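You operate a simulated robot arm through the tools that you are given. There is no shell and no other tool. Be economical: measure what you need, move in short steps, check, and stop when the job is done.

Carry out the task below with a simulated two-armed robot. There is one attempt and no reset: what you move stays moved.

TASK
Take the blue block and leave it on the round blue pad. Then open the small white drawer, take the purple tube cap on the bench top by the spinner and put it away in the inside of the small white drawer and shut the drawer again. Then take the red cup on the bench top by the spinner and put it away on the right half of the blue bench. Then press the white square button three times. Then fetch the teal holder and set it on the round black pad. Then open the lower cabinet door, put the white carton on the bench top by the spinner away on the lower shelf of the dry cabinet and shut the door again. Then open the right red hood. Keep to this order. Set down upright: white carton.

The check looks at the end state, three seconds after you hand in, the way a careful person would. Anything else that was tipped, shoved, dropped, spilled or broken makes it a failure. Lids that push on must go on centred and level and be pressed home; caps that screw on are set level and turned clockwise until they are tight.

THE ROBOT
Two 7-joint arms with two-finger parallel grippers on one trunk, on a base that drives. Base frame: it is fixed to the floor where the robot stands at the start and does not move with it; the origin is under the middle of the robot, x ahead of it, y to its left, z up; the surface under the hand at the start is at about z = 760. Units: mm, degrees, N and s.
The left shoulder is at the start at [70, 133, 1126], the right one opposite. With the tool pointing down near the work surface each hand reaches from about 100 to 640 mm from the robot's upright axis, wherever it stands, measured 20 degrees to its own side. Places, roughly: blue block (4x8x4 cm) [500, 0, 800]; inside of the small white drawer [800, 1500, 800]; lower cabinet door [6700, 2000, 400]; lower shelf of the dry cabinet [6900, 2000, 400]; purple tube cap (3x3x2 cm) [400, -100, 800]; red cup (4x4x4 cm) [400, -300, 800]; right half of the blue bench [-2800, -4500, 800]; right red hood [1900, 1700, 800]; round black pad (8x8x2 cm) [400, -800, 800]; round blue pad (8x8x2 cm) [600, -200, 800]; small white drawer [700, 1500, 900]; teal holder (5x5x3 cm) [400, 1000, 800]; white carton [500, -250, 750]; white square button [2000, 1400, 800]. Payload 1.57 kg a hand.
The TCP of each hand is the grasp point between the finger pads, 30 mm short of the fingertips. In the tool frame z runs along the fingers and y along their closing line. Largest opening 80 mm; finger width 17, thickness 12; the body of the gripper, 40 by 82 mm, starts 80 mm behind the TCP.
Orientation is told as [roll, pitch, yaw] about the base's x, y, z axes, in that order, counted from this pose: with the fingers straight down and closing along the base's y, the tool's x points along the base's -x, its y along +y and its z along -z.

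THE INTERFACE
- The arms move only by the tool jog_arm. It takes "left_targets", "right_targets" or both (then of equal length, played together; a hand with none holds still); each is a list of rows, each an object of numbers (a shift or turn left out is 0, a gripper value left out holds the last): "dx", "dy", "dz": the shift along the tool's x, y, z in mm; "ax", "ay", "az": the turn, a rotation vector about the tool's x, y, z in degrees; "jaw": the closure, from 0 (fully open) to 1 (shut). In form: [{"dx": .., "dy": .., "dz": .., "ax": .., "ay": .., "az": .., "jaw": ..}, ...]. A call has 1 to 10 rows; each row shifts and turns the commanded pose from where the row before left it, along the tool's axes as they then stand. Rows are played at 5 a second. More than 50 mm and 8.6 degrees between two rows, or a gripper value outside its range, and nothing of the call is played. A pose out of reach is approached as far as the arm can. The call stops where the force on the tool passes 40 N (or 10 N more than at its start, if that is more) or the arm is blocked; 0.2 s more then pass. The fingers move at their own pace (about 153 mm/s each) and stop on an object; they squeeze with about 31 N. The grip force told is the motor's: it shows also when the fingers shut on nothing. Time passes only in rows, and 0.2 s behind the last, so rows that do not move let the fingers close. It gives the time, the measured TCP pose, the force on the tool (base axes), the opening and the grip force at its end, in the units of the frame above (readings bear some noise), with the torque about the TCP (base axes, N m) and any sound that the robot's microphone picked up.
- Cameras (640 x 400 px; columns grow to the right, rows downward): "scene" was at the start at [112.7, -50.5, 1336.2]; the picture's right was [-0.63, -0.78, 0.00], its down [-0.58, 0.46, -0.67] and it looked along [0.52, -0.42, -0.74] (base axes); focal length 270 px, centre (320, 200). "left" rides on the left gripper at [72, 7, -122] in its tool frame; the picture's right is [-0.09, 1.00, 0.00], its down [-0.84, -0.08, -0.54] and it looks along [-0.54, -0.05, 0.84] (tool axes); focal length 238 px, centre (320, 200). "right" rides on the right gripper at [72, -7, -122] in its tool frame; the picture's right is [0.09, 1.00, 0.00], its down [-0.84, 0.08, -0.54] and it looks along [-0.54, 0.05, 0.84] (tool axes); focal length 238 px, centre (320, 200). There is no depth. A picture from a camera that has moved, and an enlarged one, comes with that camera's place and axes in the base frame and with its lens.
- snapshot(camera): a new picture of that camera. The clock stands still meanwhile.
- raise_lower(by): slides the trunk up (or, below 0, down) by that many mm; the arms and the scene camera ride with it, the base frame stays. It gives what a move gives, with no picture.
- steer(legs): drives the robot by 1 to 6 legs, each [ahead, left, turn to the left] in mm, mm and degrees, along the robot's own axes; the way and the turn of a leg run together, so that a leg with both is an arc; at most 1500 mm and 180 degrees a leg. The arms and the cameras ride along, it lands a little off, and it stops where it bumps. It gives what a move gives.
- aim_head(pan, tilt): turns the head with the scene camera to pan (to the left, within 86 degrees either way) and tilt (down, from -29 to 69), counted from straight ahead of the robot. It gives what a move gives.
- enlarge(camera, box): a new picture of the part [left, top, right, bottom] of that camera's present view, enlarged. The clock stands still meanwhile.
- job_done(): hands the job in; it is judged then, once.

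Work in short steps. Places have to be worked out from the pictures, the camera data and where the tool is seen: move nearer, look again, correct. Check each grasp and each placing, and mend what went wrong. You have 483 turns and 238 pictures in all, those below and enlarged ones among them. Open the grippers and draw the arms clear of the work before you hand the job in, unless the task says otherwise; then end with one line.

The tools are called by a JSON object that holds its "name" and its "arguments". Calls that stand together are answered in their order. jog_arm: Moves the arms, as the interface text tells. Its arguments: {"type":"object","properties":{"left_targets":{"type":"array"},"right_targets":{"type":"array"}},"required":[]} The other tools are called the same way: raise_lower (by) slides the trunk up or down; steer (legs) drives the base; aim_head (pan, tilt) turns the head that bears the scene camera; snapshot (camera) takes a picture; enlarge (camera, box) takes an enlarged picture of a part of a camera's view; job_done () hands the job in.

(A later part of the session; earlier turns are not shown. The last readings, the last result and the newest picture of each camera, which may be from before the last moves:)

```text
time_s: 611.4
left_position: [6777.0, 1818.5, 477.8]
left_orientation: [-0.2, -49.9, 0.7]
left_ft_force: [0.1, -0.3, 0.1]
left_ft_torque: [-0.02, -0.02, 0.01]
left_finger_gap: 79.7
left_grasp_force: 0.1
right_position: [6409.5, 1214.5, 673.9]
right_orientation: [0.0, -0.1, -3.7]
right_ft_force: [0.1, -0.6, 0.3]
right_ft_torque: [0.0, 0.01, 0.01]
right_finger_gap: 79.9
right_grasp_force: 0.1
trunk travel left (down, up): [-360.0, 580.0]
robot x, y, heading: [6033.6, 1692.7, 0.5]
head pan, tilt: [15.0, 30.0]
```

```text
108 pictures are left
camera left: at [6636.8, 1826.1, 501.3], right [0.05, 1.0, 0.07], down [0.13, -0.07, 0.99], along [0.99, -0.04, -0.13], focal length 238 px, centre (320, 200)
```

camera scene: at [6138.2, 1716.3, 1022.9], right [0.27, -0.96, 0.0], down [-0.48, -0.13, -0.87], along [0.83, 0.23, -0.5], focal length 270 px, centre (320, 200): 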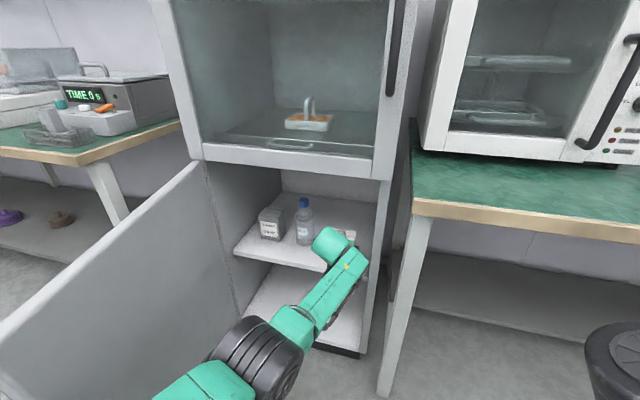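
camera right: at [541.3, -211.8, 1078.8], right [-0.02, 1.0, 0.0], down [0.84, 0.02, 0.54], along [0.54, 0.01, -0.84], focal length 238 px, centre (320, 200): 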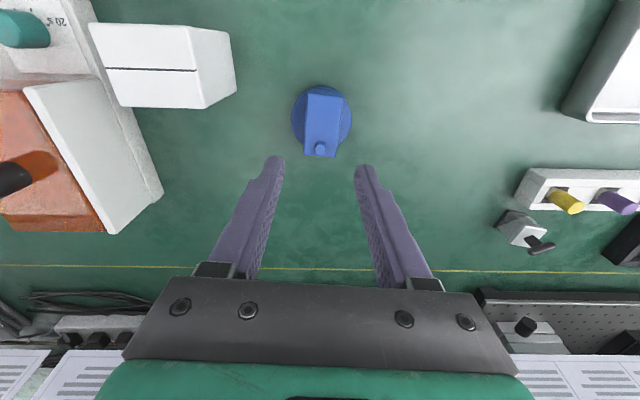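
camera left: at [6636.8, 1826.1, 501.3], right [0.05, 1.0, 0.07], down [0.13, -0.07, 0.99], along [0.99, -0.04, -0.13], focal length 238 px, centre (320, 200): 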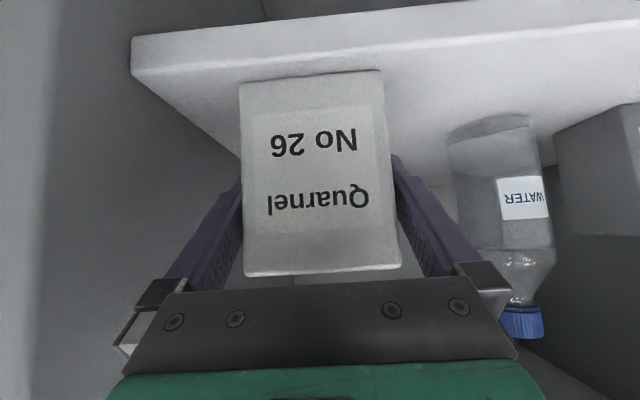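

Released and still upright. I'll slide the fingers straight back along their own line.

{"name": "jog_arm", "arguments": {"left_targets": [{"dz": -8}, {"dz": -12}, {"dz": -20}, {"dz": -25}, {"dz": -30}, {"dz": -30}]}}

{"name": "snapshot", "arguments": {"camera": "left"}}

```text
time_s: 612.8
left_position: [6681.2, 1818.0, 558.5]
left_orientation: [-0.1, -49.9, 0.7]
left_ft_force: [1.2, 0.3, 0.0]
left_ft_torque: [0.04, -0.02, 0.0]
left_finger_gap: 79.9
left_grasp_force: 0.0
right_position: [6410.5, 1214.7, 675.2]
right_orientation: [0.0, -0.1, -3.9]
right_ft_force: [-0.5, -0.2, 0.0]
right_ft_torque: [-0.02, 0.0, -0.01]
right_finger_gap: 79.8
right_grasp_force: 0.1
trunk travel left (down, up): [-360.0, 580.0]
robot x, y, heading: [6036.8, 1693.4, 0.8]
head pan, tilt: [15.0, 30.0]
```

```text
107 pictures are left
camera left: at [6541.1, 1824.2, 583.4], right [0.05, 1.0, 0.07], down [0.13, -0.07, 0.99], along [0.99, -0.04, -0.13], focal length 238 px, centre (320, 200)
```

left: 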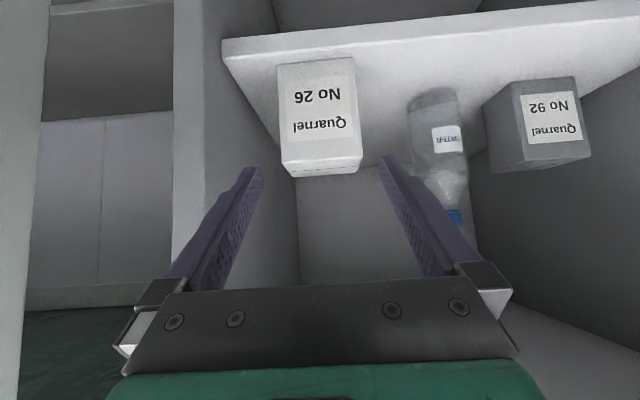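

The white carton stands upright on the shelf. I'll retract, back the base away and go round to the outside of the door to shut it.

{"name": "jog_arm", "arguments": {"left_targets": [{"dz": -35}, {"dz": -35}, {"dz": -30, "jaw": 1}, {"dx": 20, "dz": -20}, {"dx": 20, "dz": -20}]}}

{"name": "steer", "arguments": {"legs": [[-380, 0, 0], [0, 340, 0]]}}

{"name": "aim_head", "arguments": {"pan": 10, "tilt": 30}}

{"name": "snapshot", "arguments": {"camera": "scene"}}

```text
time_s: 614.0
left_position: [6547.8, 1817.5, 621.6]
left_orientation: [-0.2, -49.8, 0.8]
left_ft_force: [0.5, -0.2, 0.1]
left_ft_torque: [-0.01, 0.01, 0.03]
left_finger_gap: 0.0
left_grasp_force: 20.8
right_position: [6409.3, 1214.5, 674.6]
right_orientation: [0.1, -0.1, -3.8]
right_ft_force: [-0.9, -0.8, -0.2]
right_ft_torque: [0.03, 0.02, 0.03]
right_finger_gap: 79.9
right_grasp_force: 0.1
trunk travel left (down, up): [-360.0, 580.0]
robot x, y, heading: [6032.9, 1690.2, 0.3]
head pan, tilt: [15.0, 30.0]
```

```text
time_s: 617.9
left_position: [6159.0, 2094.3, 619.4]
left_orientation: [-0.5, -49.5, 0.4]
left_ft_force: [-14.5, -2.7, 5.0]
left_ft_torque: [0.02, 0.03, 0.1]
left_finger_gap: 0.0
left_grasp_force: 21.6
right_position: [6023.1, 1495.5, 675.4]
right_orientation: [0.0, -0.3, -3.9]
right_ft_force: [-0.9, 1.0, -0.3]
right_ft_torque: [0.0, 0.0, 0.02]
right_finger_gap: 79.9
right_grasp_force: 0.0
trunk travel left (down, up): [-360.0, 580.0]
robot x, y, heading: [5651.6, 1972.0, 0.2]
head pan, tilt: [15.0, 30.0]
stopped in leg 2: the force on the tool passed its limit at 46 N (the readings are from after the stop); the commanded pose is now the measured one
```

```text
time_s: 618.6
left_position: [6159.6, 2093.5, 618.8]
left_orientation: [-0.5, -49.5, 0.4]
left_ft_force: [-18.2, -4.6, 6.6]
left_ft_torque: [0.01, 0.06, 0.06]
left_finger_gap: 0.1
left_grasp_force: 20.8
right_position: [6022.1, 1493.0, 675.9]
right_orientation: [0.1, -0.1, -3.8]
right_ft_force: [-0.1, -0.7, 0.4]
right_ft_torque: [0.0, -0.03, 0.01]
right_finger_gap: 79.9
right_grasp_force: 0.1
trunk travel left (down, up): [-360.0, 580.0]
robot x, y, heading: [5652.7, 1975.7, 0.2]
head pan, tilt: [10.0, 30.0]
```

```text
106 pictures are left
camera scene: at [5787.7, 1989.0, 1023.5], right [0.18, -0.98, 0.0], down [-0.49, -0.09, -0.87], along [0.85, 0.16, -0.5], focal length 270 px, centre (320, 200)
```

scene: 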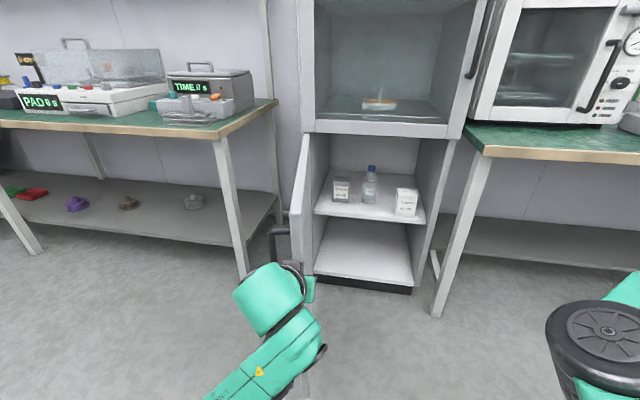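

The fingertips touched the door's edge. I'll back off 120 mm, shift left past it, and look.

{"name": "steer", "arguments": {"legs": [[-120, 0, 0], [0, 170, 0]]}}

{"name": "snapshot", "arguments": {"camera": "scene"}}

```text
time_s: 620.9
left_position: [6039.0, 2266.5, 617.4]
left_orientation: [-0.7, -49.3, 0.7]
left_ft_force: [0.4, 0.2, 0.8]
left_ft_torque: [-0.01, 0.0, -0.02]
left_finger_gap: 0.0
left_grasp_force: 21.6
right_position: [5907.0, 1665.1, 674.3]
right_orientation: [0.0, 0.0, -3.5]
right_ft_force: [-0.4, -0.3, -0.1]
right_ft_torque: [-0.02, 0.0, -0.02]
right_finger_gap: 79.7
right_grasp_force: 0.1
trunk travel left (down, up): [-360.0, 580.0]
robot x, y, heading: [5528.5, 2141.8, 0.6]
head pan, tilt: [10.0, 30.0]
```

```text
105 pictures are left
camera scene: at [5668.8, 2159.3, 1023.0], right [0.19, -0.98, 0.0], down [-0.49, -0.09, -0.87], along [0.85, 0.16, -0.5], focal length 270 px, centre (320, 200)
```

scene: 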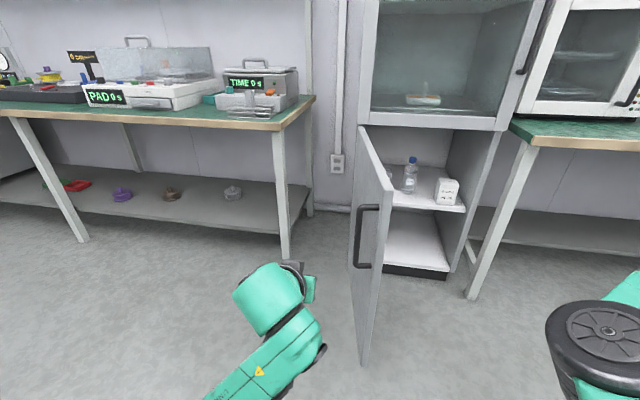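

The hand is now on the door's outer side. I'll drive forward 220 mm, then push the door to the right with the arm in small steps.

{"name": "steer", "arguments": {"legs": [[220, 0, 0]]}}

{"name": "jog_arm", "arguments": {"left_targets": [{"dy": -20}, {"dy": -20}, {"dy": -12}, {"dy": -12}, {"dy": -12}, {"dy": -12}, {"dy": -12}, {"dy": -12}, {"dy": -12}, {"dy": -12}]}}

{"name": "snapshot", "arguments": {"camera": "scene"}}

```text
time_s: 622.6
left_position: [6259.4, 2272.8, 617.2]
left_orientation: [-0.5, -49.4, 1.1]
left_ft_force: [-0.5, 0.3, 0.0]
left_ft_torque: [0.03, 0.0, -0.01]
left_finger_gap: 0.1
left_grasp_force: 21.7
right_position: [6131.8, 1672.1, 673.5]
right_orientation: [0.1, 0.0, -3.1]
right_ft_force: [-0.3, -1.4, 0.9]
right_ft_torque: [0.01, 0.03, 0.07]
right_finger_gap: 80.1
right_grasp_force: 0.1
trunk travel left (down, up): [-360.0, 580.0]
robot x, y, heading: [5754.6, 2146.6, 1.2]
head pan, tilt: [10.0, 30.0]
```

```text
time_s: 624.8
left_position: [6261.4, 2135.3, 617.1]
left_orientation: [-0.4, -49.3, 1.1]
left_ft_force: [1.1, 0.4, -0.3]
left_ft_torque: [0.01, -0.01, 0.01]
left_finger_gap: 0.0
left_grasp_force: 21.8
right_position: [6130.5, 1671.0, 674.9]
right_orientation: [0.0, 0.0, -3.1]
right_ft_force: [0.2, 0.3, 0.9]
right_ft_torque: [-0.01, -0.01, 0.04]
right_finger_gap: 80.0
right_grasp_force: 0.1
trunk travel left (down, up): [-360.0, 580.0]
robot x, y, heading: [5749.0, 2145.8, 1.2]
head pan, tilt: [10.0, 30.0]
```

```text
104 pictures are left
camera scene: at [5890.3, 2163.2, 1023.0], right [0.19, -0.98, 0.0], down [-0.49, -0.1, -0.87], along [0.85, 0.17, -0.5], focal length 270 px, centre (320, 200)
```

scene: 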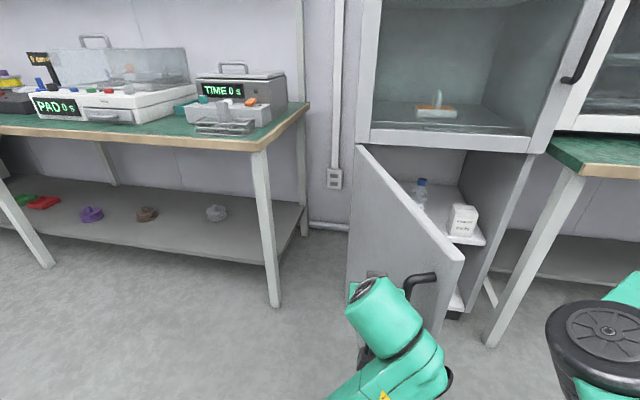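

The door is swinging shut. I'll push diagonally right and forward.

{"name": "jog_arm", "arguments": {"left_targets": [{"dy": -10, "dx": -6.5, "dz": 7.6}, {"dy": -10, "dx": -6.5, "dz": 7.6}, {"dy": -10, "dx": -6.5, "dz": 7.6}, {"dy": -10, "dx": -6.5, "dz": 7.6}, {"dy": -10, "dx": -6.5, "dz": 7.6}, {"dy": -10, "dx": -6.5, "dz": 7.6}, {"dy": -10, "dx": -6.5, "dz": 7.6}, {"dy": -10, "dx": -6.5, "dz": 7.6}, {"dy": -10, "dx": -6.5, "dz": 7.6}, {"dy": -10, "dx": -6.5, "dz": 7.6}]}}

{"name": "snapshot", "arguments": {"camera": "scene"}}

```text
time_s: 626.3
left_position: [6346.6, 2136.8, 590.9]
left_orientation: [9.2, -49.2, -1.6]
left_ft_force: [-0.2, 0.0, -0.1]
left_ft_torque: [-0.01, 0.01, 0.0]
left_finger_gap: 0.0
left_grasp_force: 21.4
right_position: [6130.4, 1671.4, 674.8]
right_orientation: [0.1, 0.0, -3.0]
right_ft_force: [-0.2, 0.3, 0.2]
right_ft_torque: [-0.01, -0.03, 0.0]
right_finger_gap: 80.1
right_grasp_force: 0.0
trunk travel left (down, up): [-360.0, 580.0]
robot x, y, heading: [5749.6, 2145.2, 1.1]
head pan, tilt: [10.0, 30.0]
stopped in row 7 (left hand): the arm was blocked; the commanded pose is now the measured one
```

```text
103 pictures are left
camera scene: at [5890.3, 2163.4, 1023.0], right [0.19, -0.98, 0.0], down [-0.49, -0.1, -0.87], along [0.85, 0.17, -0.5], focal length 270 px, centre (320, 200)
```

scene: 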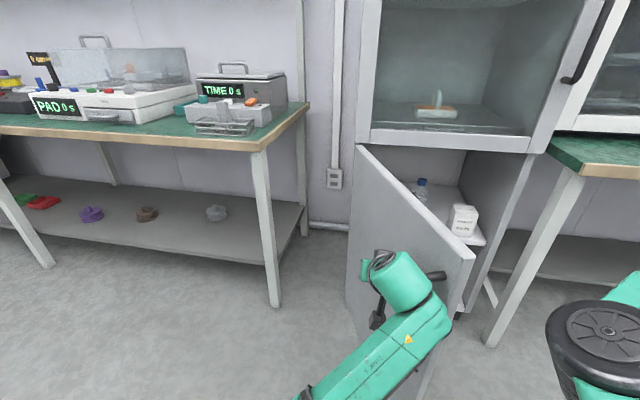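

The wrist caught on the handle bar. I'll move the hand left, back off, then re-approach to push near the door's free edge from the front.

{"name": "jog_arm", "arguments": {"left_targets": [{"dy": 20}, {"dy": 30}, {"ax": 0, "dy": 20}]}}

{"name": "steer", "arguments": {"legs": [[-220, 0, 0], [0, -300, 0]]}}

{"name": "snapshot", "arguments": {"camera": "scene"}}

```text
time_s: 627.1
left_position: [6339.0, 2202.8, 597.8]
left_orientation: [9.1, -49.2, -1.7]
left_ft_force: [-0.1, -0.2, 0.4]
left_ft_torque: [0.0, 0.02, -0.01]
left_finger_gap: 0.0
left_grasp_force: 21.4
right_position: [6130.2, 1671.4, 674.8]
right_orientation: [0.0, -0.2, -3.0]
right_ft_force: [-0.1, 0.5, 0.4]
right_ft_torque: [-0.02, -0.02, -0.01]
right_finger_gap: 80.1
right_grasp_force: 0.1
trunk travel left (down, up): [-360.0, 580.0]
robot x, y, heading: [5749.5, 2146.7, 1.2]
head pan, tilt: [10.0, 30.0]
```

```text
time_s: 630.5
left_position: [6127.1, 1891.4, 597.6]
left_orientation: [9.2, -49.0, -1.9]
left_ft_force: [-0.1, 0.5, 0.1]
left_ft_torque: [0.01, -0.01, 0.02]
left_finger_gap: 0.0
left_grasp_force: 21.2
right_position: [5916.1, 1361.4, 673.7]
right_orientation: [0.0, 0.1, -3.3]
right_ft_force: [-0.2, -0.4, 0.1]
right_ft_torque: [-0.01, 0.0, 0.01]
right_finger_gap: 80.1
right_grasp_force: 0.1
trunk travel left (down, up): [-360.0, 580.0]
robot x, y, heading: [5539.6, 1841.1, 0.9]
head pan, tilt: [10.0, 30.0]
```

```text
102 pictures are left
camera scene: at [5677.7, 1853.2, 1023.0], right [0.19, -0.98, 0.0], down [-0.49, -0.09, -0.87], along [0.85, 0.16, -0.5], focal length 270 px, centre (320, 200)
```

scene: 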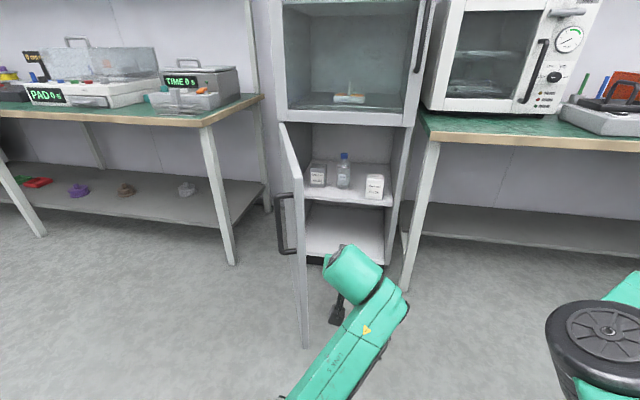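

The door swung back while I withdrew. A thin vertical pusher will avoid the handle: I'll raise the trunk and turn the left hand to point down, closed, so only the fingers touch the door.

{"name": "raise_lower", "arguments": {"by": 150}}

{"name": "jog_arm", "arguments": {"left_targets": [{"ay": 8}, {"ay": 8}, {"ay": 8}, {"ay": 8}, {"ay": 8}, {"ay": 8}, {}]}}

{"name": "snapshot", "arguments": {"camera": "scene"}}

```text
time_s: 632.2
left_position: [6126.7, 1892.4, 747.8]
left_orientation: [9.1, -49.1, -1.9]
left_ft_force: [0.3, -0.2, 0.0]
left_ft_torque: [0.02, 0.0, 0.0]
left_finger_gap: 0.2
left_grasp_force: 21.3
right_position: [5915.4, 1361.3, 824.5]
right_orientation: [0.0, 0.0, -3.5]
right_ft_force: [-0.8, 0.5, 0.1]
right_ft_torque: [-0.01, -0.01, 0.02]
right_finger_gap: 79.8
right_grasp_force: 0.0
trunk travel left (down, up): [-510.0, 430.0]
robot x, y, heading: [5538.3, 1838.2, 1.2]
head pan, tilt: [10.0, 30.0]
```

```text
time_s: 633.8
left_position: [6126.8, 1880.1, 750.0]
left_orientation: [5.9, -4.3, 2.3]
left_ft_force: [0.6, 0.3, -0.5]
left_ft_torque: [-0.02, -0.01, -0.01]
left_finger_gap: 0.0
left_grasp_force: 21.2
left hand out of reach, approached as far as the arm can: row 6
right_position: [5914.7, 1360.4, 825.0]
right_orientation: [0.0, 0.1, -3.5]
right_ft_force: [1.3, 0.7, 0.3]
right_ft_torque: [0.01, 0.0, -0.05]
right_finger_gap: 79.8
right_grasp_force: 0.0
trunk travel left (down, up): [-510.0, 430.0]
robot x, y, heading: [5536.6, 1835.3, 1.1]
head pan, tilt: [10.0, 30.0]
```

```text
101 pictures are left
camera scene: at [5677.8, 1853.9, 1172.9], right [0.19, -0.98, 0.0], down [-0.49, -0.1, -0.87], along [0.85, 0.16, -0.5], focal length 270 px, centre (320, 200)
```

scene: 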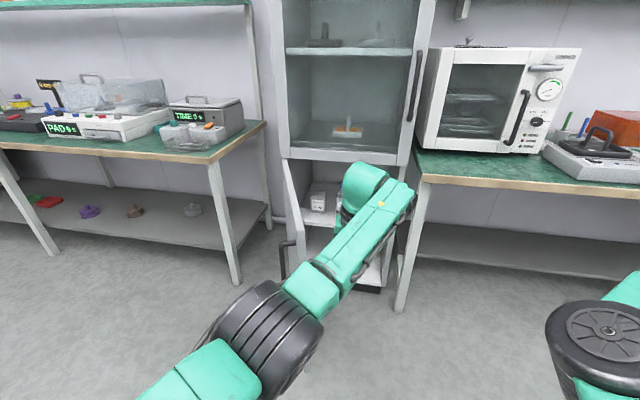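

The hand is nearly vertical. I'll level it, draw it back, then shift left past the door and look.

{"name": "jog_arm", "arguments": {"left_targets": [{"dx": 40}, {"dx": 40, "ax": 3}, {"dx": 40, "ax": 2.9, "ay": 2}, {"dz": 30, "ay": 2.3}, {"dz": 22}, {}]}}

{"name": "steer", "arguments": {"legs": [[0, 400, -1]]}}

{"name": "snapshot", "arguments": {"camera": "scene"}}

{"name": "snapshot", "arguments": {"camera": "left"}}

```text
time_s: 635.2
left_position: [6073.3, 1873.2, 659.4]
left_orientation: [0.4, 2.5, 5.5]
left_ft_force: [0.4, 0.5, 0.6]
left_ft_torque: [-0.02, -0.03, 0.0]
left_finger_gap: 0.0
left_grasp_force: 21.1
left hand out of reach, approached as far as the arm can: row 1, 2, 3
right_position: [5915.8, 1360.6, 824.0]
right_orientation: [-0.1, 0.0, -3.3]
right_ft_force: [0.4, -0.6, 0.7]
right_ft_torque: [0.0, 0.05, -0.03]
right_finger_gap: 80.0
right_grasp_force: 0.0
trunk travel left (down, up): [-510.0, 430.0]
robot x, y, heading: [5537.4, 1838.5, 0.9]
head pan, tilt: [10.0, 30.0]
```

```text
time_s: 637.7
left_position: [6070.2, 2265.3, 655.2]
left_orientation: [0.4, 2.9, 4.5]
left_ft_force: [0.4, 0.4, 1.1]
left_ft_torque: [0.03, 0.03, -0.02]
left_finger_gap: 0.1
left_grasp_force: 20.7
right_position: [5905.5, 1754.6, 824.2]
right_orientation: [0.0, 0.0, -4.3]
right_ft_force: [0.1, 0.5, 0.8]
right_ft_torque: [0.02, 0.01, -0.02]
right_finger_gap: 79.9
right_grasp_force: 0.1
trunk travel left (down, up): [-510.0, 430.0]
robot x, y, heading: [5535.1, 2235.6, -0.1]
head pan, tilt: [10.0, 30.0]
```

```text
100 pictures are left
camera scene: at [5675.2, 2252.2, 1172.9], right [0.17, -0.99, 0.0], down [-0.49, -0.09, -0.87], along [0.85, 0.15, -0.5], focal length 270 px, centre (320, 200)
```

scene: 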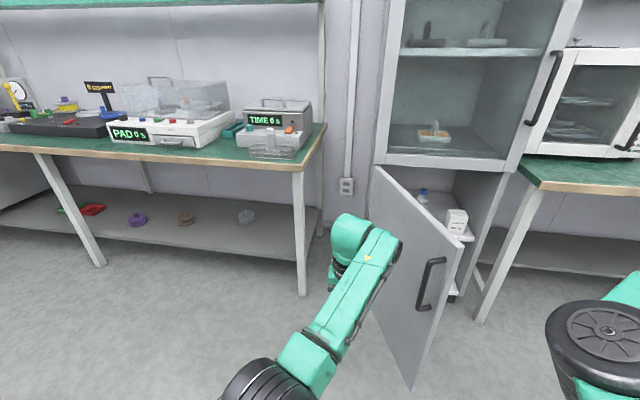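

```text
99 pictures are left
camera left: at [6003.6, 2266.2, 782.9], right [0.01, 1.0, 0.0], down [0.87, -0.01, 0.5], along [0.5, 0.0, -0.87], focal length 238 px, centre (320, 200)
```

left: 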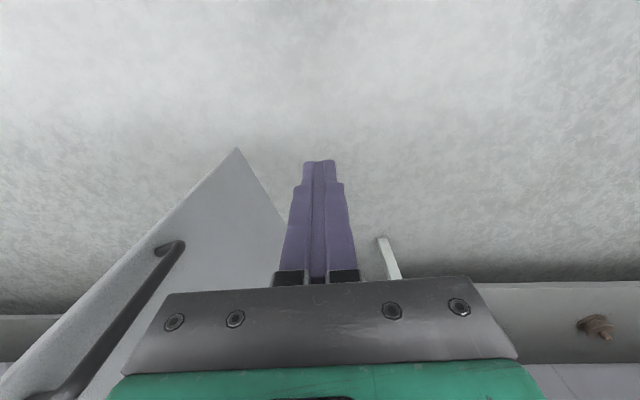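

The door stands at about 55°. I'll raise the hand so its body clears the door top, move in front of the inner half of the door (y≈2020), and drive forward to just short of it.

{"name": "jog_arm", "arguments": {"left_targets": [{"dz": -20}, {"dz": -18}, {}]}}

{"name": "steer", "arguments": {"legs": [[0, -235, 0], [310, 0, 0]]}}

{"name": "snapshot", "arguments": {"camera": "scene"}}

{"name": "snapshot", "arguments": {"camera": "left"}}

```text
time_s: 638.5
left_position: [6073.3, 2267.2, 691.4]
left_orientation: [0.6, 2.8, 4.8]
left_ft_force: [-0.3, 0.1, -0.6]
left_ft_torque: [0.04, 0.02, 0.0]
left_finger_gap: 0.0
left_grasp_force: 21.4
right_position: [5904.6, 1755.4, 825.1]
right_orientation: [0.1, 0.0, -4.4]
right_ft_force: [-0.4, -0.8, -0.1]
right_ft_torque: [-0.02, 0.0, -0.02]
right_finger_gap: 80.3
right_grasp_force: 0.1
trunk travel left (down, up): [-510.0, 430.0]
robot x, y, heading: [5532.0, 2238.5, -0.1]
head pan, tilt: [10.0, 30.0]
```

```text
time_s: 642.0
left_position: [6389.5, 2042.5, 691.9]
left_orientation: [0.6, 2.9, 5.4]
left_ft_force: [0.6, 0.6, 0.7]
left_ft_torque: [0.0, 0.02, 0.01]
left_finger_gap: 0.1
left_grasp_force: 21.3
right_position: [6228.0, 1526.2, 824.7]
right_orientation: [-0.1, 0.0, -3.7]
right_ft_force: [-0.2, 0.1, -0.1]
right_ft_torque: [0.05, 0.01, 0.0]
right_finger_gap: 79.9
right_grasp_force: 0.0
trunk travel left (down, up): [-510.0, 430.0]
robot x, y, heading: [5849.7, 2004.3, 0.7]
head pan, tilt: [10.0, 30.0]
```

```text
98 pictures are left
camera scene: at [5992.8, 2021.9, 1172.9], right [0.18, -0.98, 0.0], down [-0.49, -0.09, -0.87], along [0.85, 0.16, -0.5], focal length 270 px, centre (320, 200)
```

scene: 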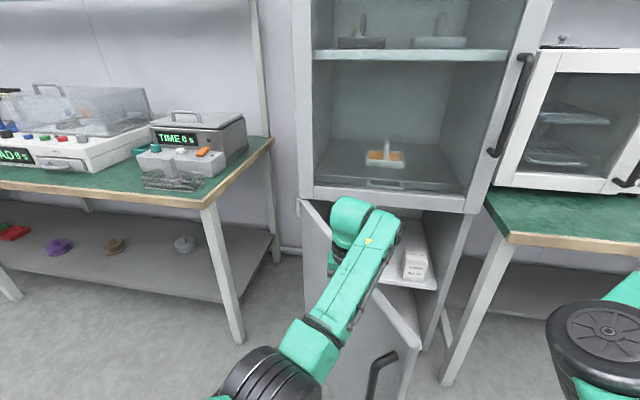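

```text
97 pictures are left
camera left: at [6323.9, 2042.0, 818.7], right [0.0, 1.0, 0.01], down [0.87, 0.0, 0.5], along [0.5, 0.01, -0.87], focal length 238 px, centre (320, 200)
```

left: 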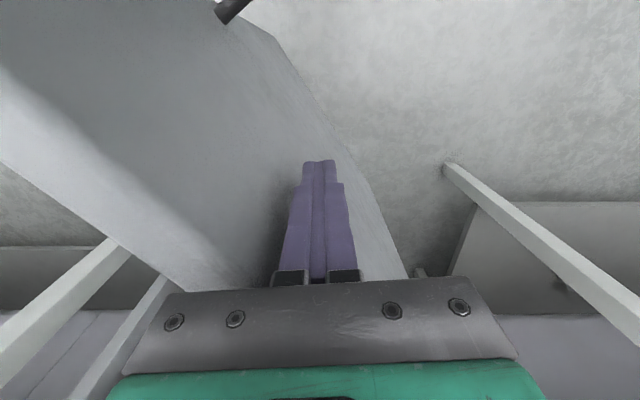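

The fingers are just in front of the door's outer face, left of the handle. I'll push straight forward.

{"name": "jog_arm", "arguments": {"left_targets": [{"dx": -12}, {"dx": -12}, {"dx": -12}, {"dx": -12}, {"dx": -12}, {"dx": -12}, {"dx": -12}, {"dx": -10}]}}

{"name": "snapshot", "arguments": {"camera": "scene"}}

```text
time_s: 643.8
left_position: [6427.7, 2048.0, 690.5]
left_orientation: [0.7, 2.8, 5.4]
left_ft_force: [0.0, -0.1, 0.5]
left_ft_torque: [-0.02, -0.01, 0.03]
left_finger_gap: 0.1
left_grasp_force: 21.3
left hand out of reach, approached as far as the arm can: row 4, 5, 6, 7, 8
right_position: [6227.1, 1526.7, 823.6]
right_orientation: [0.0, 0.0, -3.7]
right_ft_force: [-0.4, 0.7, 0.7]
right_ft_torque: [0.03, -0.01, 0.03]
right_finger_gap: 80.1
right_grasp_force: 0.1
trunk travel left (down, up): [-510.0, 430.0]
robot x, y, heading: [5853.8, 2006.8, 0.8]
head pan, tilt: [10.0, 30.0]
```

```text
96 pictures are left
camera scene: at [5992.3, 2021.9, 1173.0], right [0.18, -0.98, 0.0], down [-0.49, -0.09, -0.87], along [0.85, 0.16, -0.5], focal length 270 px, centre (320, 200)
```

scene: 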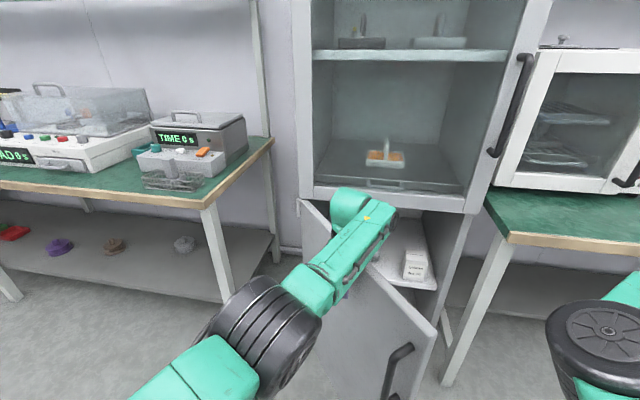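

The arm is at full stretch. Pitching the hand to -50° again gives about 170 mm more forward reach for a straight push, well left of the handle.

{"name": "jog_arm", "arguments": {"left_targets": [{"dx": 10}, {"ay": -8}, {"ay": -8}, {"ay": -8}, {"ay": -8}, {"ay": -8}, {"ay": -8}, {}]}}

{"name": "jog_arm", "arguments": {"left_targets": [{"dx": -9, "dz": 8}, {"dx": -9, "dz": 8}, {"dx": -9, "dz": 8}, {"dx": -9, "dz": 8}, {"dx": -9, "dz": 8}, {"dx": -9, "dz": 8}, {"dx": -9, "dz": 8}, {"dx": -9, "dz": 8}]}}

{"name": "snapshot", "arguments": {"camera": "scene"}}

```text
time_s: 645.4
left_position: [6462.2, 2080.6, 790.0]
left_orientation: [4.8, -56.3, 4.2]
left_ft_force: [0.7, 0.1, 0.7]
left_ft_torque: [0.01, 0.02, -0.04]
left_finger_gap: 0.0
left_grasp_force: 21.2
right_position: [6227.4, 1526.6, 824.7]
right_orientation: [-0.1, 0.0, -3.8]
right_ft_force: [-0.3, -0.3, 0.0]
right_ft_torque: [0.01, 0.01, 0.01]
right_finger_gap: 79.9
right_grasp_force: 0.0
trunk travel left (down, up): [-510.0, 430.0]
robot x, y, heading: [5851.4, 2006.5, 0.7]
head pan, tilt: [10.0, 30.0]
stopped in row 8 (left hand): the arm was blocked; the commanded pose is now the measured one
```

```text
time_s: 647.2
left_position: [6554.2, 2090.3, 813.1]
left_orientation: [4.1, -56.2, 4.4]
left_ft_force: [-0.4, 1.1, 0.0]
left_ft_torque: [0.01, 0.01, 0.0]
left_finger_gap: 0.0
left_grasp_force: 21.2
right_position: [6226.7, 1527.6, 824.6]
right_orientation: [0.0, 0.0, -3.7]
right_ft_force: [0.1, 0.6, 0.2]
right_ft_torque: [0.0, 0.04, 0.01]
right_finger_gap: 80.0
right_grasp_force: 0.0
trunk travel left (down, up): [-510.0, 430.0]
robot x, y, heading: [5854.1, 2003.6, 0.6]
head pan, tilt: [10.0, 30.0]
```

```text
95 pictures are left
camera scene: at [5992.5, 2021.9, 1172.9], right [0.18, -0.98, 0.0], down [-0.49, -0.09, -0.87], along [0.85, 0.16, -0.5], focal length 270 px, centre (320, 200)
```

scene: 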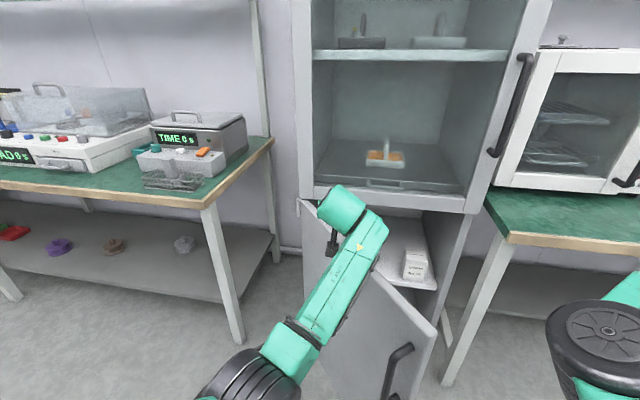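

The hand rode up above the door top. I'll back off 170 mm, lower to z≈640 in front of the door face, and push again.

{"name": "jog_arm", "arguments": {"left_targets": [{"dx": 24, "dz": -35}, {"dx": 24, "dz": -35}, {"dx": 24, "dz": -35}, {"dx": 24, "dz": -35}, {"dx": 20, "dz": -30}, {"dx": 33, "dz": 22}, {"dx": 33, "dz": 22}, {"dx": 33, "dz": 22}, {"dx": 33, "dz": 22}]}}

{"name": "snapshot", "arguments": {"camera": "scene"}}

```text
time_s: 648.1
left_position: [6437.5, 2128.7, 850.8]
left_orientation: [19.7, -62.2, -4.2]
left_ft_force: [-0.1, 0.1, -0.3]
left_ft_torque: [0.0, -0.02, 0.0]
left_finger_gap: 0.0
left_grasp_force: 21.3
right_position: [6226.5, 1527.0, 824.9]
right_orientation: [0.0, -0.2, -3.8]
right_ft_force: [0.1, 0.0, -0.4]
right_ft_torque: [0.0, 0.01, -0.02]
right_finger_gap: 80.0
right_grasp_force: 0.1
trunk travel left (down, up): [-510.0, 430.0]
robot x, y, heading: [5853.4, 2008.1, 0.6]
head pan, tilt: [10.0, 30.0]
stopped in row 4 (left hand): the arm was blocked; the commanded pose is now the measured one
```

```text
94 pictures are left
camera scene: at [5991.5, 2021.5, 1173.1], right [0.18, -0.98, 0.0], down [-0.49, -0.09, -0.87], along [0.85, 0.16, -0.5], focal length 270 px, centre (320, 200)
```

scene: 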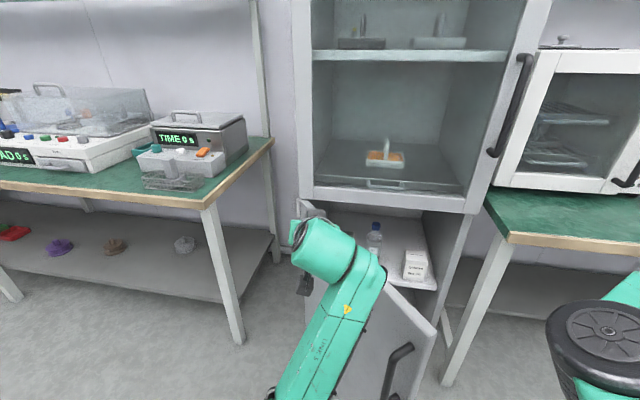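

Something blocks the arm. I'll back the base away 250 mm to free it and look.

{"name": "steer", "arguments": {"legs": [[-250, 0, 0]]}}

{"name": "snapshot", "arguments": {"camera": "scene"}}

{"name": "snapshot", "arguments": {"camera": "left"}}

```text
time_s: 650.0
left_position: [6188.1, 2123.0, 850.8]
left_orientation: [19.8, -62.0, -4.6]
left_ft_force: [0.3, -0.2, 0.2]
left_ft_torque: [-0.02, 0.0, -0.01]
left_finger_gap: 0.0
left_grasp_force: 21.3
right_position: [5974.1, 1522.0, 824.9]
right_orientation: [0.0, -0.1, -4.0]
right_ft_force: [-0.7, -0.3, 0.6]
right_ft_torque: [0.03, -0.02, -0.04]
right_finger_gap: 80.2
right_grasp_force: 0.1
trunk travel left (down, up): [-510.0, 430.0]
robot x, y, heading: [5602.2, 2004.6, 0.1]
head pan, tilt: [10.0, 30.0]
```

```text
93 pictures are left
camera scene: at [5742.3, 2019.3, 1173.1], right [0.18, -0.98, 0.0], down [-0.49, -0.09, -0.87], along [0.85, 0.15, -0.5], focal length 270 px, centre (320, 200)
```

scene: 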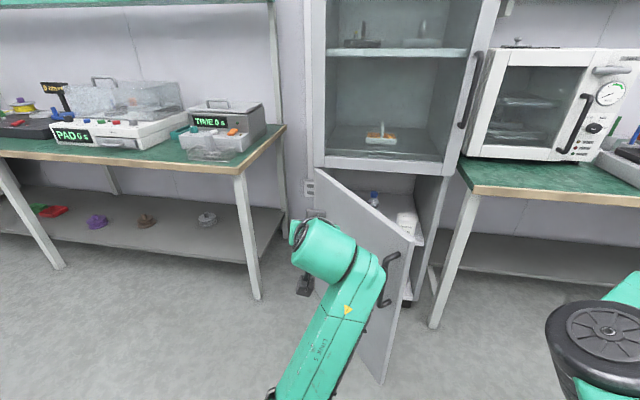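

```text
92 pictures are left
camera left: at [6048.8, 2100.4, 841.4], right [-0.18, 0.95, 0.24], down [-0.06, -0.25, 0.97], along [0.98, 0.16, 0.1], focal length 238 px, centre (320, 200)
```

left: 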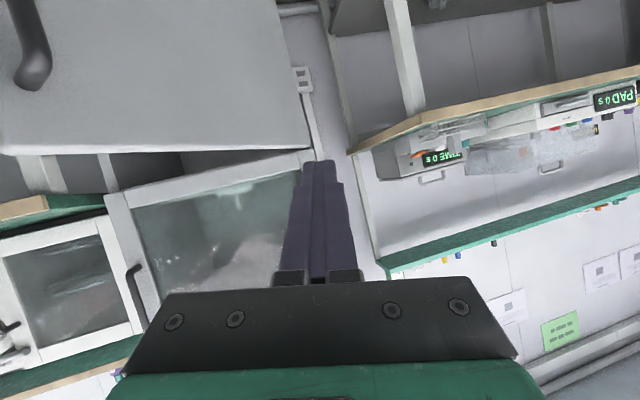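

Free again; the door is at about 50°. I'll square up the hand, set the pitch near -50°, and lower the trunk 200 mm instead of reaching down.

{"name": "jog_arm", "arguments": {"left_targets": [{"ax": 7.8, "az": -1.1}, {"ax": 7.8, "az": -1.1}, {"ay": 7}, {"ay": 7}, {}]}}

{"name": "raise_lower", "arguments": {"by": -200}}

{"name": "snapshot", "arguments": {"camera": "scene"}}

```text
time_s: 651.1
left_position: [6189.8, 2123.5, 849.0]
left_orientation: [-0.2, -48.4, 0.0]
left_ft_force: [-0.3, 0.9, -0.2]
left_ft_torque: [0.01, 0.01, 0.03]
left_finger_gap: 0.0
left_grasp_force: 21.5
right_position: [5975.3, 1523.1, 824.3]
right_orientation: [-0.1, 0.0, -4.1]
right_ft_force: [-0.3, 0.0, -0.1]
right_ft_torque: [0.0, -0.01, 0.01]
right_finger_gap: 80.2
right_grasp_force: 0.0
trunk travel left (down, up): [-510.0, 430.0]
robot x, y, heading: [5598.9, 2003.1, 0.1]
head pan, tilt: [10.0, 30.0]
```

```text
time_s: 653.3
left_position: [6188.9, 2123.1, 649.4]
left_orientation: [0.0, -48.5, 0.1]
left_ft_force: [-0.1, 0.3, 0.2]
left_ft_torque: [0.02, 0.02, 0.02]
left_finger_gap: 0.1
left_grasp_force: 21.3
right_position: [5973.7, 1524.4, 625.2]
right_orientation: [0.0, 0.0, -4.1]
right_ft_force: [-0.4, 0.0, -0.3]
right_ft_torque: [-0.01, -0.01, -0.01]
right_finger_gap: 80.3
right_grasp_force: 0.2
trunk travel left (down, up): [-310.0, 630.0]
robot x, y, heading: [5600.6, 2007.1, 0.4]
head pan, tilt: [10.0, 30.0]
```

```text
91 pictures are left
camera scene: at [5742.8, 2019.4, 973.0], right [0.18, -0.98, 0.0], down [-0.49, -0.09, -0.87], along [0.85, 0.15, -0.5], focal length 270 px, centre (320, 200)
```

scene: 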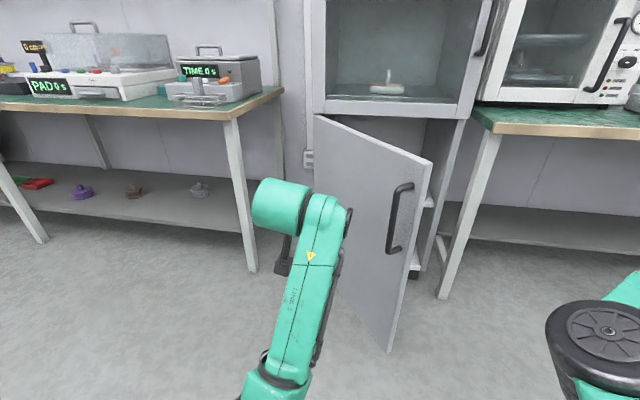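

Good posture. I'll shift right 90 mm (still left of the handle) and drive forward until just about touching the door face.

{"name": "steer", "arguments": {"legs": [[0, -90, 0], [260, 0, 0]]}}

{"name": "jog_arm", "arguments": {"left_targets": [{"dx": -8, "dz": 9}, {"dx": -8, "dz": 9}, {"dx": -8, "dz": 9}, {"dx": -8, "dz": 9}, {"dx": -8, "dz": 9}, {"dx": -8, "dz": 9}]}}

{"name": "snapshot", "arguments": {"camera": "scene"}}

```text
time_s: 655.9
left_position: [6450.8, 2033.6, 648.8]
left_orientation: [0.0, -48.4, 0.2]
left_ft_force: [0.0, 1.6, -0.4]
left_ft_torque: [0.0, 0.02, 0.02]
left_finger_gap: 0.0
left_grasp_force: 21.1
right_position: [6235.6, 1434.4, 625.2]
right_orientation: [0.0, 0.0, -4.1]
right_ft_force: [-0.2, 0.3, 0.1]
right_ft_torque: [0.04, -0.01, 0.02]
right_finger_gap: 79.8
right_grasp_force: 0.0
trunk travel left (down, up): [-310.0, 630.0]
robot x, y, heading: [5863.9, 1915.1, 0.1]
head pan, tilt: [10.0, 30.0]
```

```text
time_s: 657.3
left_position: [6522.0, 2033.7, 648.0]
left_orientation: [0.0, -48.5, 0.1]
left_ft_force: [-0.2, -0.5, -0.4]
left_ft_torque: [0.03, -0.02, -0.03]
left_finger_gap: 0.0
left_grasp_force: 21.2
right_position: [6236.0, 1435.0, 624.8]
right_orientation: [0.0, 0.0, -4.1]
right_ft_force: [0.4, 0.2, -0.5]
right_ft_torque: [-0.01, 0.01, -0.01]
right_finger_gap: 79.8
right_grasp_force: 0.0
trunk travel left (down, up): [-310.0, 630.0]
robot x, y, heading: [5867.2, 1918.7, 0.2]
head pan, tilt: [10.0, 30.0]
```

```text
90 pictures are left
camera scene: at [6004.5, 1930.0, 972.9], right [0.18, -0.98, 0.0], down [-0.49, -0.09, -0.87], along [0.85, 0.15, -0.5], focal length 270 px, centre (320, 200)
```

scene: 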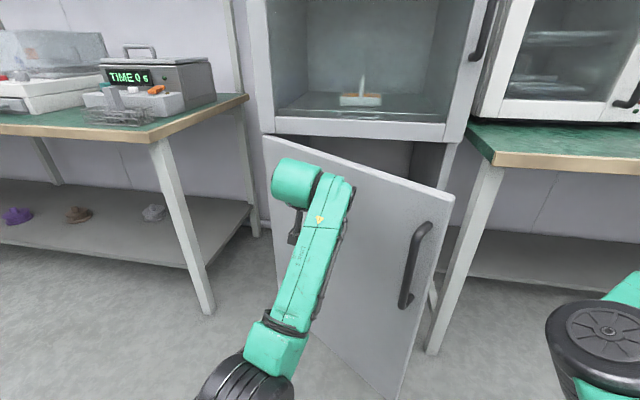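

The door is closing smoothly. I'll keep pushing forward.

{"name": "jog_arm", "arguments": {"left_targets": [{"dx": -8, "dz": 9}, {"dx": -8, "dz": 9}, {"dx": -8, "dz": 9}, {"dx": -8, "dz": 9}, {"dx": -8, "dz": 9}, {"dx": -8, "dz": 9}]}}

{"name": "snapshot", "arguments": {"camera": "scene"}}

```text
time_s: 658.7
left_position: [6596.1, 2033.6, 648.5]
left_orientation: [0.0, -48.5, 0.2]
left_ft_force: [0.2, 0.3, 1.0]
left_ft_torque: [0.04, -0.03, -0.01]
left_finger_gap: 0.2
left_grasp_force: 21.2
right_position: [6236.0, 1434.1, 624.0]
right_orientation: [0.0, 0.0, -4.1]
right_ft_force: [0.1, -0.3, -0.1]
right_ft_torque: [0.0, 0.01, 0.02]
right_finger_gap: 79.9
right_grasp_force: 0.1
trunk travel left (down, up): [-310.0, 630.0]
robot x, y, heading: [5865.5, 1914.5, 0.4]
head pan, tilt: [10.0, 30.0]
```

```text
89 pictures are left
camera scene: at [6004.5, 1930.0, 972.9], right [0.18, -0.98, 0.0], down [-0.49, -0.09, -0.87], along [0.85, 0.15, -0.5], focal length 270 px, centre (320, 200)
```

scene: 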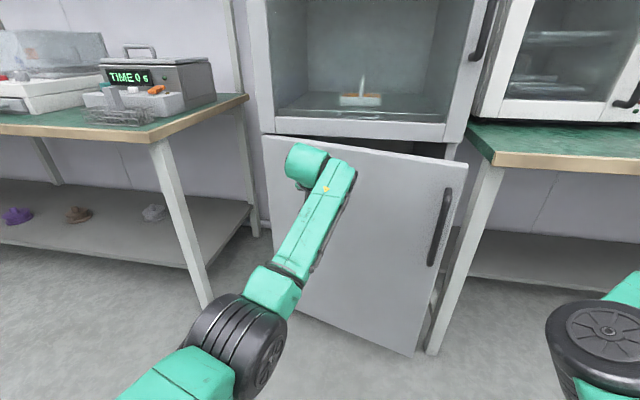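

Nearly shut. I'll move the base forward 60 mm, which pushes gently, then finish with the arm.

{"name": "steer", "arguments": {"legs": [[60, 0, 0]]}}

{"name": "jog_arm", "arguments": {"left_targets": [{"dx": -5, "dz": 6}, {"dx": -4, "dz": 5}, {"dx": -4, "dz": 5}, {"dx": -3, "dz": 3}, {}]}}

{"name": "snapshot", "arguments": {"camera": "scene"}}

```text
time_s: 659.8
left_position: [6652.2, 2033.9, 646.4]
left_orientation: [0.1, -47.9, 0.2]
left_ft_force: [0.1, 0.3, -0.7]
left_ft_torque: [0.02, 0.01, -0.02]
left_finger_gap: 0.0
left_grasp_force: 21.4
right_position: [6294.8, 1435.0, 623.8]
right_orientation: [0.0, 0.0, -4.1]
right_ft_force: [-1.1, 0.4, 0.3]
right_ft_torque: [0.01, 0.01, 0.0]
right_finger_gap: 79.8
right_grasp_force: 0.1
trunk travel left (down, up): [-310.0, 630.0]
robot x, y, heading: [5922.6, 1916.9, 0.3]
head pan, tilt: [10.0, 30.0]
stopped in leg 1: the force on the tool passed its limit at 74 N (the readings are from after the stop); the commanded pose is now the measured one
```

```text
time_s: 660.2
left_position: [6653.8, 2033.1, 646.9]
left_orientation: [0.2, -47.3, 0.3]
left_ft_force: [-23.9, 0.7, 7.8]
left_ft_torque: [-0.16, 0.11, 0.01]
left_finger_gap: 0.1
left_grasp_force: 22.3
right_position: [6290.8, 1435.2, 626.6]
right_orientation: [0.2, -0.2, -4.1]
right_ft_force: [-0.5, -0.3, 0.1]
right_ft_torque: [0.02, -0.04, 0.0]
right_finger_gap: 79.8
right_grasp_force: 0.0
trunk travel left (down, up): [-310.0, 630.0]
robot x, y, heading: [5918.5, 1915.1, 0.1]
head pan, tilt: [10.0, 30.0]
stopped in row 2 (left hand): the force on the tool passed its limit at 47 N (the readings are from after the stop); the commanded pose is now the measured one
```

```text
88 pictures are left
camera scene: at [6056.6, 1930.1, 973.9], right [0.18, -0.98, 0.0], down [-0.49, -0.09, -0.87], along [0.85, 0.15, -0.5], focal length 270 px, centre (320, 200)
```

scene: 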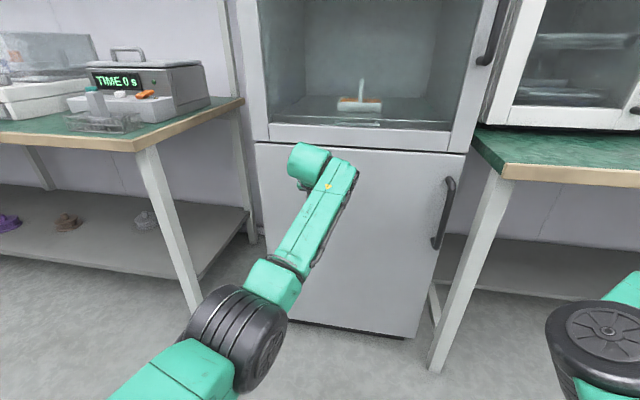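

The door looks shut. I'll back away, raise the trunk and verify.

{"name": "steer", "arguments": {"legs": [[-300, 0, 0]]}}

{"name": "raise_lower", "arguments": {"by": 310}}

{"name": "aim_head", "arguments": {"pan": 0, "tilt": 40}}

{"name": "snapshot", "arguments": {"camera": "scene"}}

```text
time_s: 662.2
left_position: [6370.3, 2033.3, 641.1]
left_orientation: [0.1, -47.0, 0.3]
left_ft_force: [0.0, -0.2, 0.2]
left_ft_torque: [-0.01, -0.01, 0.0]
left_finger_gap: 0.0
left_grasp_force: 21.8
right_position: [6007.2, 1433.9, 624.1]
right_orientation: [0.0, 0.0, -4.0]
right_ft_force: [-0.1, 1.0, -0.1]
right_ft_torque: [0.0, -0.02, 0.0]
right_finger_gap: 79.8
right_grasp_force: 0.1
trunk travel left (down, up): [-310.0, 630.0]
robot x, y, heading: [5631.4, 1912.7, 0.6]
head pan, tilt: [10.0, 30.0]
```

```text
time_s: 665.3
left_position: [6370.0, 2033.0, 951.1]
left_orientation: [0.1, -47.0, 0.3]
left_ft_force: [-0.2, -0.8, -0.4]
left_ft_torque: [0.0, 0.0, 0.01]
left_finger_gap: 0.3
left_grasp_force: 21.6
right_position: [6007.3, 1434.3, 934.0]
right_orientation: [-0.1, 0.0, -4.0]
right_ft_force: [-0.7, 0.5, -0.2]
right_ft_torque: [0.02, -0.04, -0.03]
right_finger_gap: 80.2
right_grasp_force: 0.1
trunk travel left (down, up): [-620.0, 320.0]
robot x, y, heading: [5633.4, 1913.6, 0.1]
head pan, tilt: [10.0, 30.0]
```

```text
time_s: 666.0
left_position: [6370.9, 2031.8, 951.7]
left_orientation: [0.1, -47.1, 0.3]
left_ft_force: [-0.7, -0.5, 0.0]
left_ft_torque: [0.0, 0.02, 0.01]
left_finger_gap: 0.1
left_grasp_force: 21.2
right_position: [6008.0, 1433.7, 933.8]
right_orientation: [0.1, 0.0, -4.0]
right_ft_force: [0.1, -0.4, -0.6]
right_ft_torque: [0.0, 0.02, 0.0]
right_finger_gap: 80.2
right_grasp_force: 0.1
trunk travel left (down, up): [-620.0, 320.0]
robot x, y, heading: [5635.9, 1915.2, 0.3]
head pan, tilt: [0.0, 40.0]
```

```text
87 pictures are left
camera scene: at [5770.8, 1913.4, 1267.7], right [0.01, -1.0, 0.0], down [-0.64, 0.0, -0.77], along [0.77, 0.0, -0.64], focal length 270 px, centre (320, 200)
```

scene: 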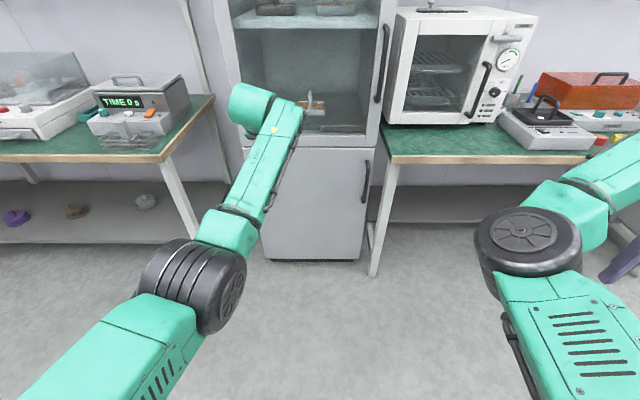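

The door is fully shut. I'll raise the trunk to normal height, bring the left hand back to point down, and head for the hood.

{"name": "raise_lower", "arguments": {"by": 80}}

{"name": "jog_arm", "arguments": {"left_targets": [{"dx": 27, "dz": -29}, {"dx": 27, "dz": -29}, {"dx": 20, "dz": -22}, {"ay": 8}, {"ay": 8}, {"ay": 8}, {"ay": 8}, {"ay": 8}, {"ay": 7}]}}

{"name": "steer", "arguments": {"legs": [[60, -1480, 0], [0, -1480, 0]]}}

```text
time_s: 667.2
left_position: [6371.0, 2032.6, 1031.2]
left_orientation: [0.1, -46.9, 0.3]
left_ft_force: [0.2, -0.2, -0.4]
left_ft_torque: [-0.01, 0.01, 0.01]
left_finger_gap: 0.0
left_grasp_force: 21.7
right_position: [6007.4, 1433.0, 1013.8]
right_orientation: [0.0, 0.0, -4.0]
right_ft_force: [-0.2, -0.1, -0.3]
right_ft_torque: [-0.02, -0.01, -0.01]
right_finger_gap: 79.9
right_grasp_force: 0.0
trunk travel left (down, up): [-700.0, 240.0]
robot x, y, heading: [5630.8, 1916.8, 0.3]
head pan, tilt: [0.0, 40.0]
```

```text
time_s: 669.2
left_position: [6236.7, 2048.3, 1027.7]
left_orientation: [0.0, -3.9, 0.5]
left_ft_force: [0.0, 0.2, 0.5]
left_ft_torque: [-0.04, 0.0, 0.0]
left_finger_gap: 0.3
left_grasp_force: 20.9
left hand out of reach, approached as far as the arm can: row 8, 9
right_position: [6006.4, 1434.7, 1013.4]
right_orientation: [0.0, 0.0, -4.0]
right_ft_force: [0.4, -0.3, 0.5]
right_ft_torque: [0.0, 0.01, -0.02]
right_finger_gap: 80.1
right_grasp_force: 0.0
trunk travel left (down, up): [-700.0, 240.0]
robot x, y, heading: [5634.2, 1910.5, 0.4]
head pan, tilt: [0.0, 40.0]
```

```text
time_s: 683.5
left_position: [6247.5, -938.7, 1027.5]
left_orientation: [0.1, -3.9, -1.9]
left_ft_force: [0.1, -1.4, 0.3]
left_ft_torque: [0.0, -0.04, 0.01]
left_finger_gap: 0.1
left_grasp_force: 21.7
right_position: [5991.1, -1542.6, 1014.5]
right_orientation: [0.0, 0.0, -6.4]
right_ft_force: [-0.3, 0.5, 0.2]
right_ft_torque: [0.0, 0.02, -0.01]
right_finger_gap: 80.0
right_grasp_force: 0.0
trunk travel left (down, up): [-700.0, 240.0]
robot x, y, heading: [5641.5, -1049.2, -2.3]
head pan, tilt: [0.0, 40.0]
```

I'll pull the left hand in a bit and continue to the corridor, then back to x≈3480.

{"name": "jog_arm", "arguments": {"left_targets": [{"dz": 15}, {"dx": 30}, {"dx": 40}, {"dx": 40}, {"dx": 40}]}}

{"name": "steer", "arguments": {"legs": [[0, -950, 2.3], [0, -950, 0], [-1080, 0, 0], [-1080, 0, 0]]}}

```text
time_s: 684.7
left_position: [6220.4, -929.2, 988.6]
left_orientation: [0.1, -4.1, -2.1]
left_ft_force: [0.4, 0.2, -0.3]
left_ft_torque: [0.0, -0.02, -0.06]
left_finger_gap: 0.0
left_grasp_force: 21.2
left hand out of reach, approached as far as the arm can: row 2, 3, 4, 5
right_position: [5990.0, -1542.9, 1013.7]
right_orientation: [0.0, 0.0, -6.5]
right_ft_force: [0.2, -0.1, -0.7]
right_ft_torque: [-0.02, -0.02, -0.02]
right_finger_gap: 79.9
right_grasp_force: 0.0
trunk travel left (down, up): [-700.0, 240.0]
robot x, y, heading: [5636.6, -1047.2, -1.9]
head pan, tilt: [0.0, 40.0]
```

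```text
time_s: 704.4
left_position: [4046.4, -2738.9, 988.3]
left_orientation: [0.2, -3.9, -1.5]
left_ft_force: [-0.2, 0.0, -0.3]
left_ft_torque: [-0.02, 0.0, -0.03]
left_finger_gap: 0.0
left_grasp_force: 21.3
right_position: [3821.9, -3352.8, 1013.4]
right_orientation: [0.0, 0.0, -6.0]
right_ft_force: [1.2, 0.8, 0.1]
right_ft_torque: [-0.02, 0.03, -0.02]
right_finger_gap: 80.0
right_grasp_force: 0.1
trunk travel left (down, up): [-700.0, 240.0]
robot x, y, heading: [3468.5, -2859.3, -1.7]
head pan, tilt: [0.0, 40.0]
```

The left arm resists coming back, so I'll look at its posture.

{"name": "aim_head", "arguments": {"pan": 30, "tilt": 50}}

{"name": "snapshot", "arguments": {"camera": "scene"}}

```text
time_s: 705.3
left_position: [4046.7, -2737.8, 987.8]
left_orientation: [0.0, -3.8, -1.6]
left_ft_force: [-0.2, -0.2, 0.2]
left_ft_torque: [0.0, -0.04, -0.01]
left_finger_gap: 0.0
left_grasp_force: 21.3
right_position: [3821.9, -3355.0, 1014.3]
right_orientation: [0.0, 0.1, -6.0]
right_ft_force: [-0.1, -0.8, -0.2]
right_ft_torque: [0.01, -0.02, 0.01]
right_finger_gap: 80.1
right_grasp_force: 0.0
trunk travel left (down, up): [-700.0, 240.0]
robot x, y, heading: [3466.5, -2860.4, -1.6]
head pan, tilt: [30.0, 50.0]
```

```text
86 pictures are left
camera scene: at [3585.0, -2827.3, 1333.5], right [0.47, -0.88, 0.0], down [-0.68, -0.36, -0.64], along [0.57, 0.3, -0.77], focal length 270 px, centre (320, 200)
```

scene: 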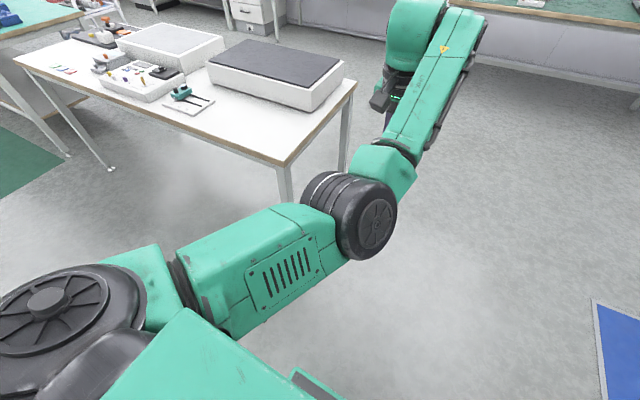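

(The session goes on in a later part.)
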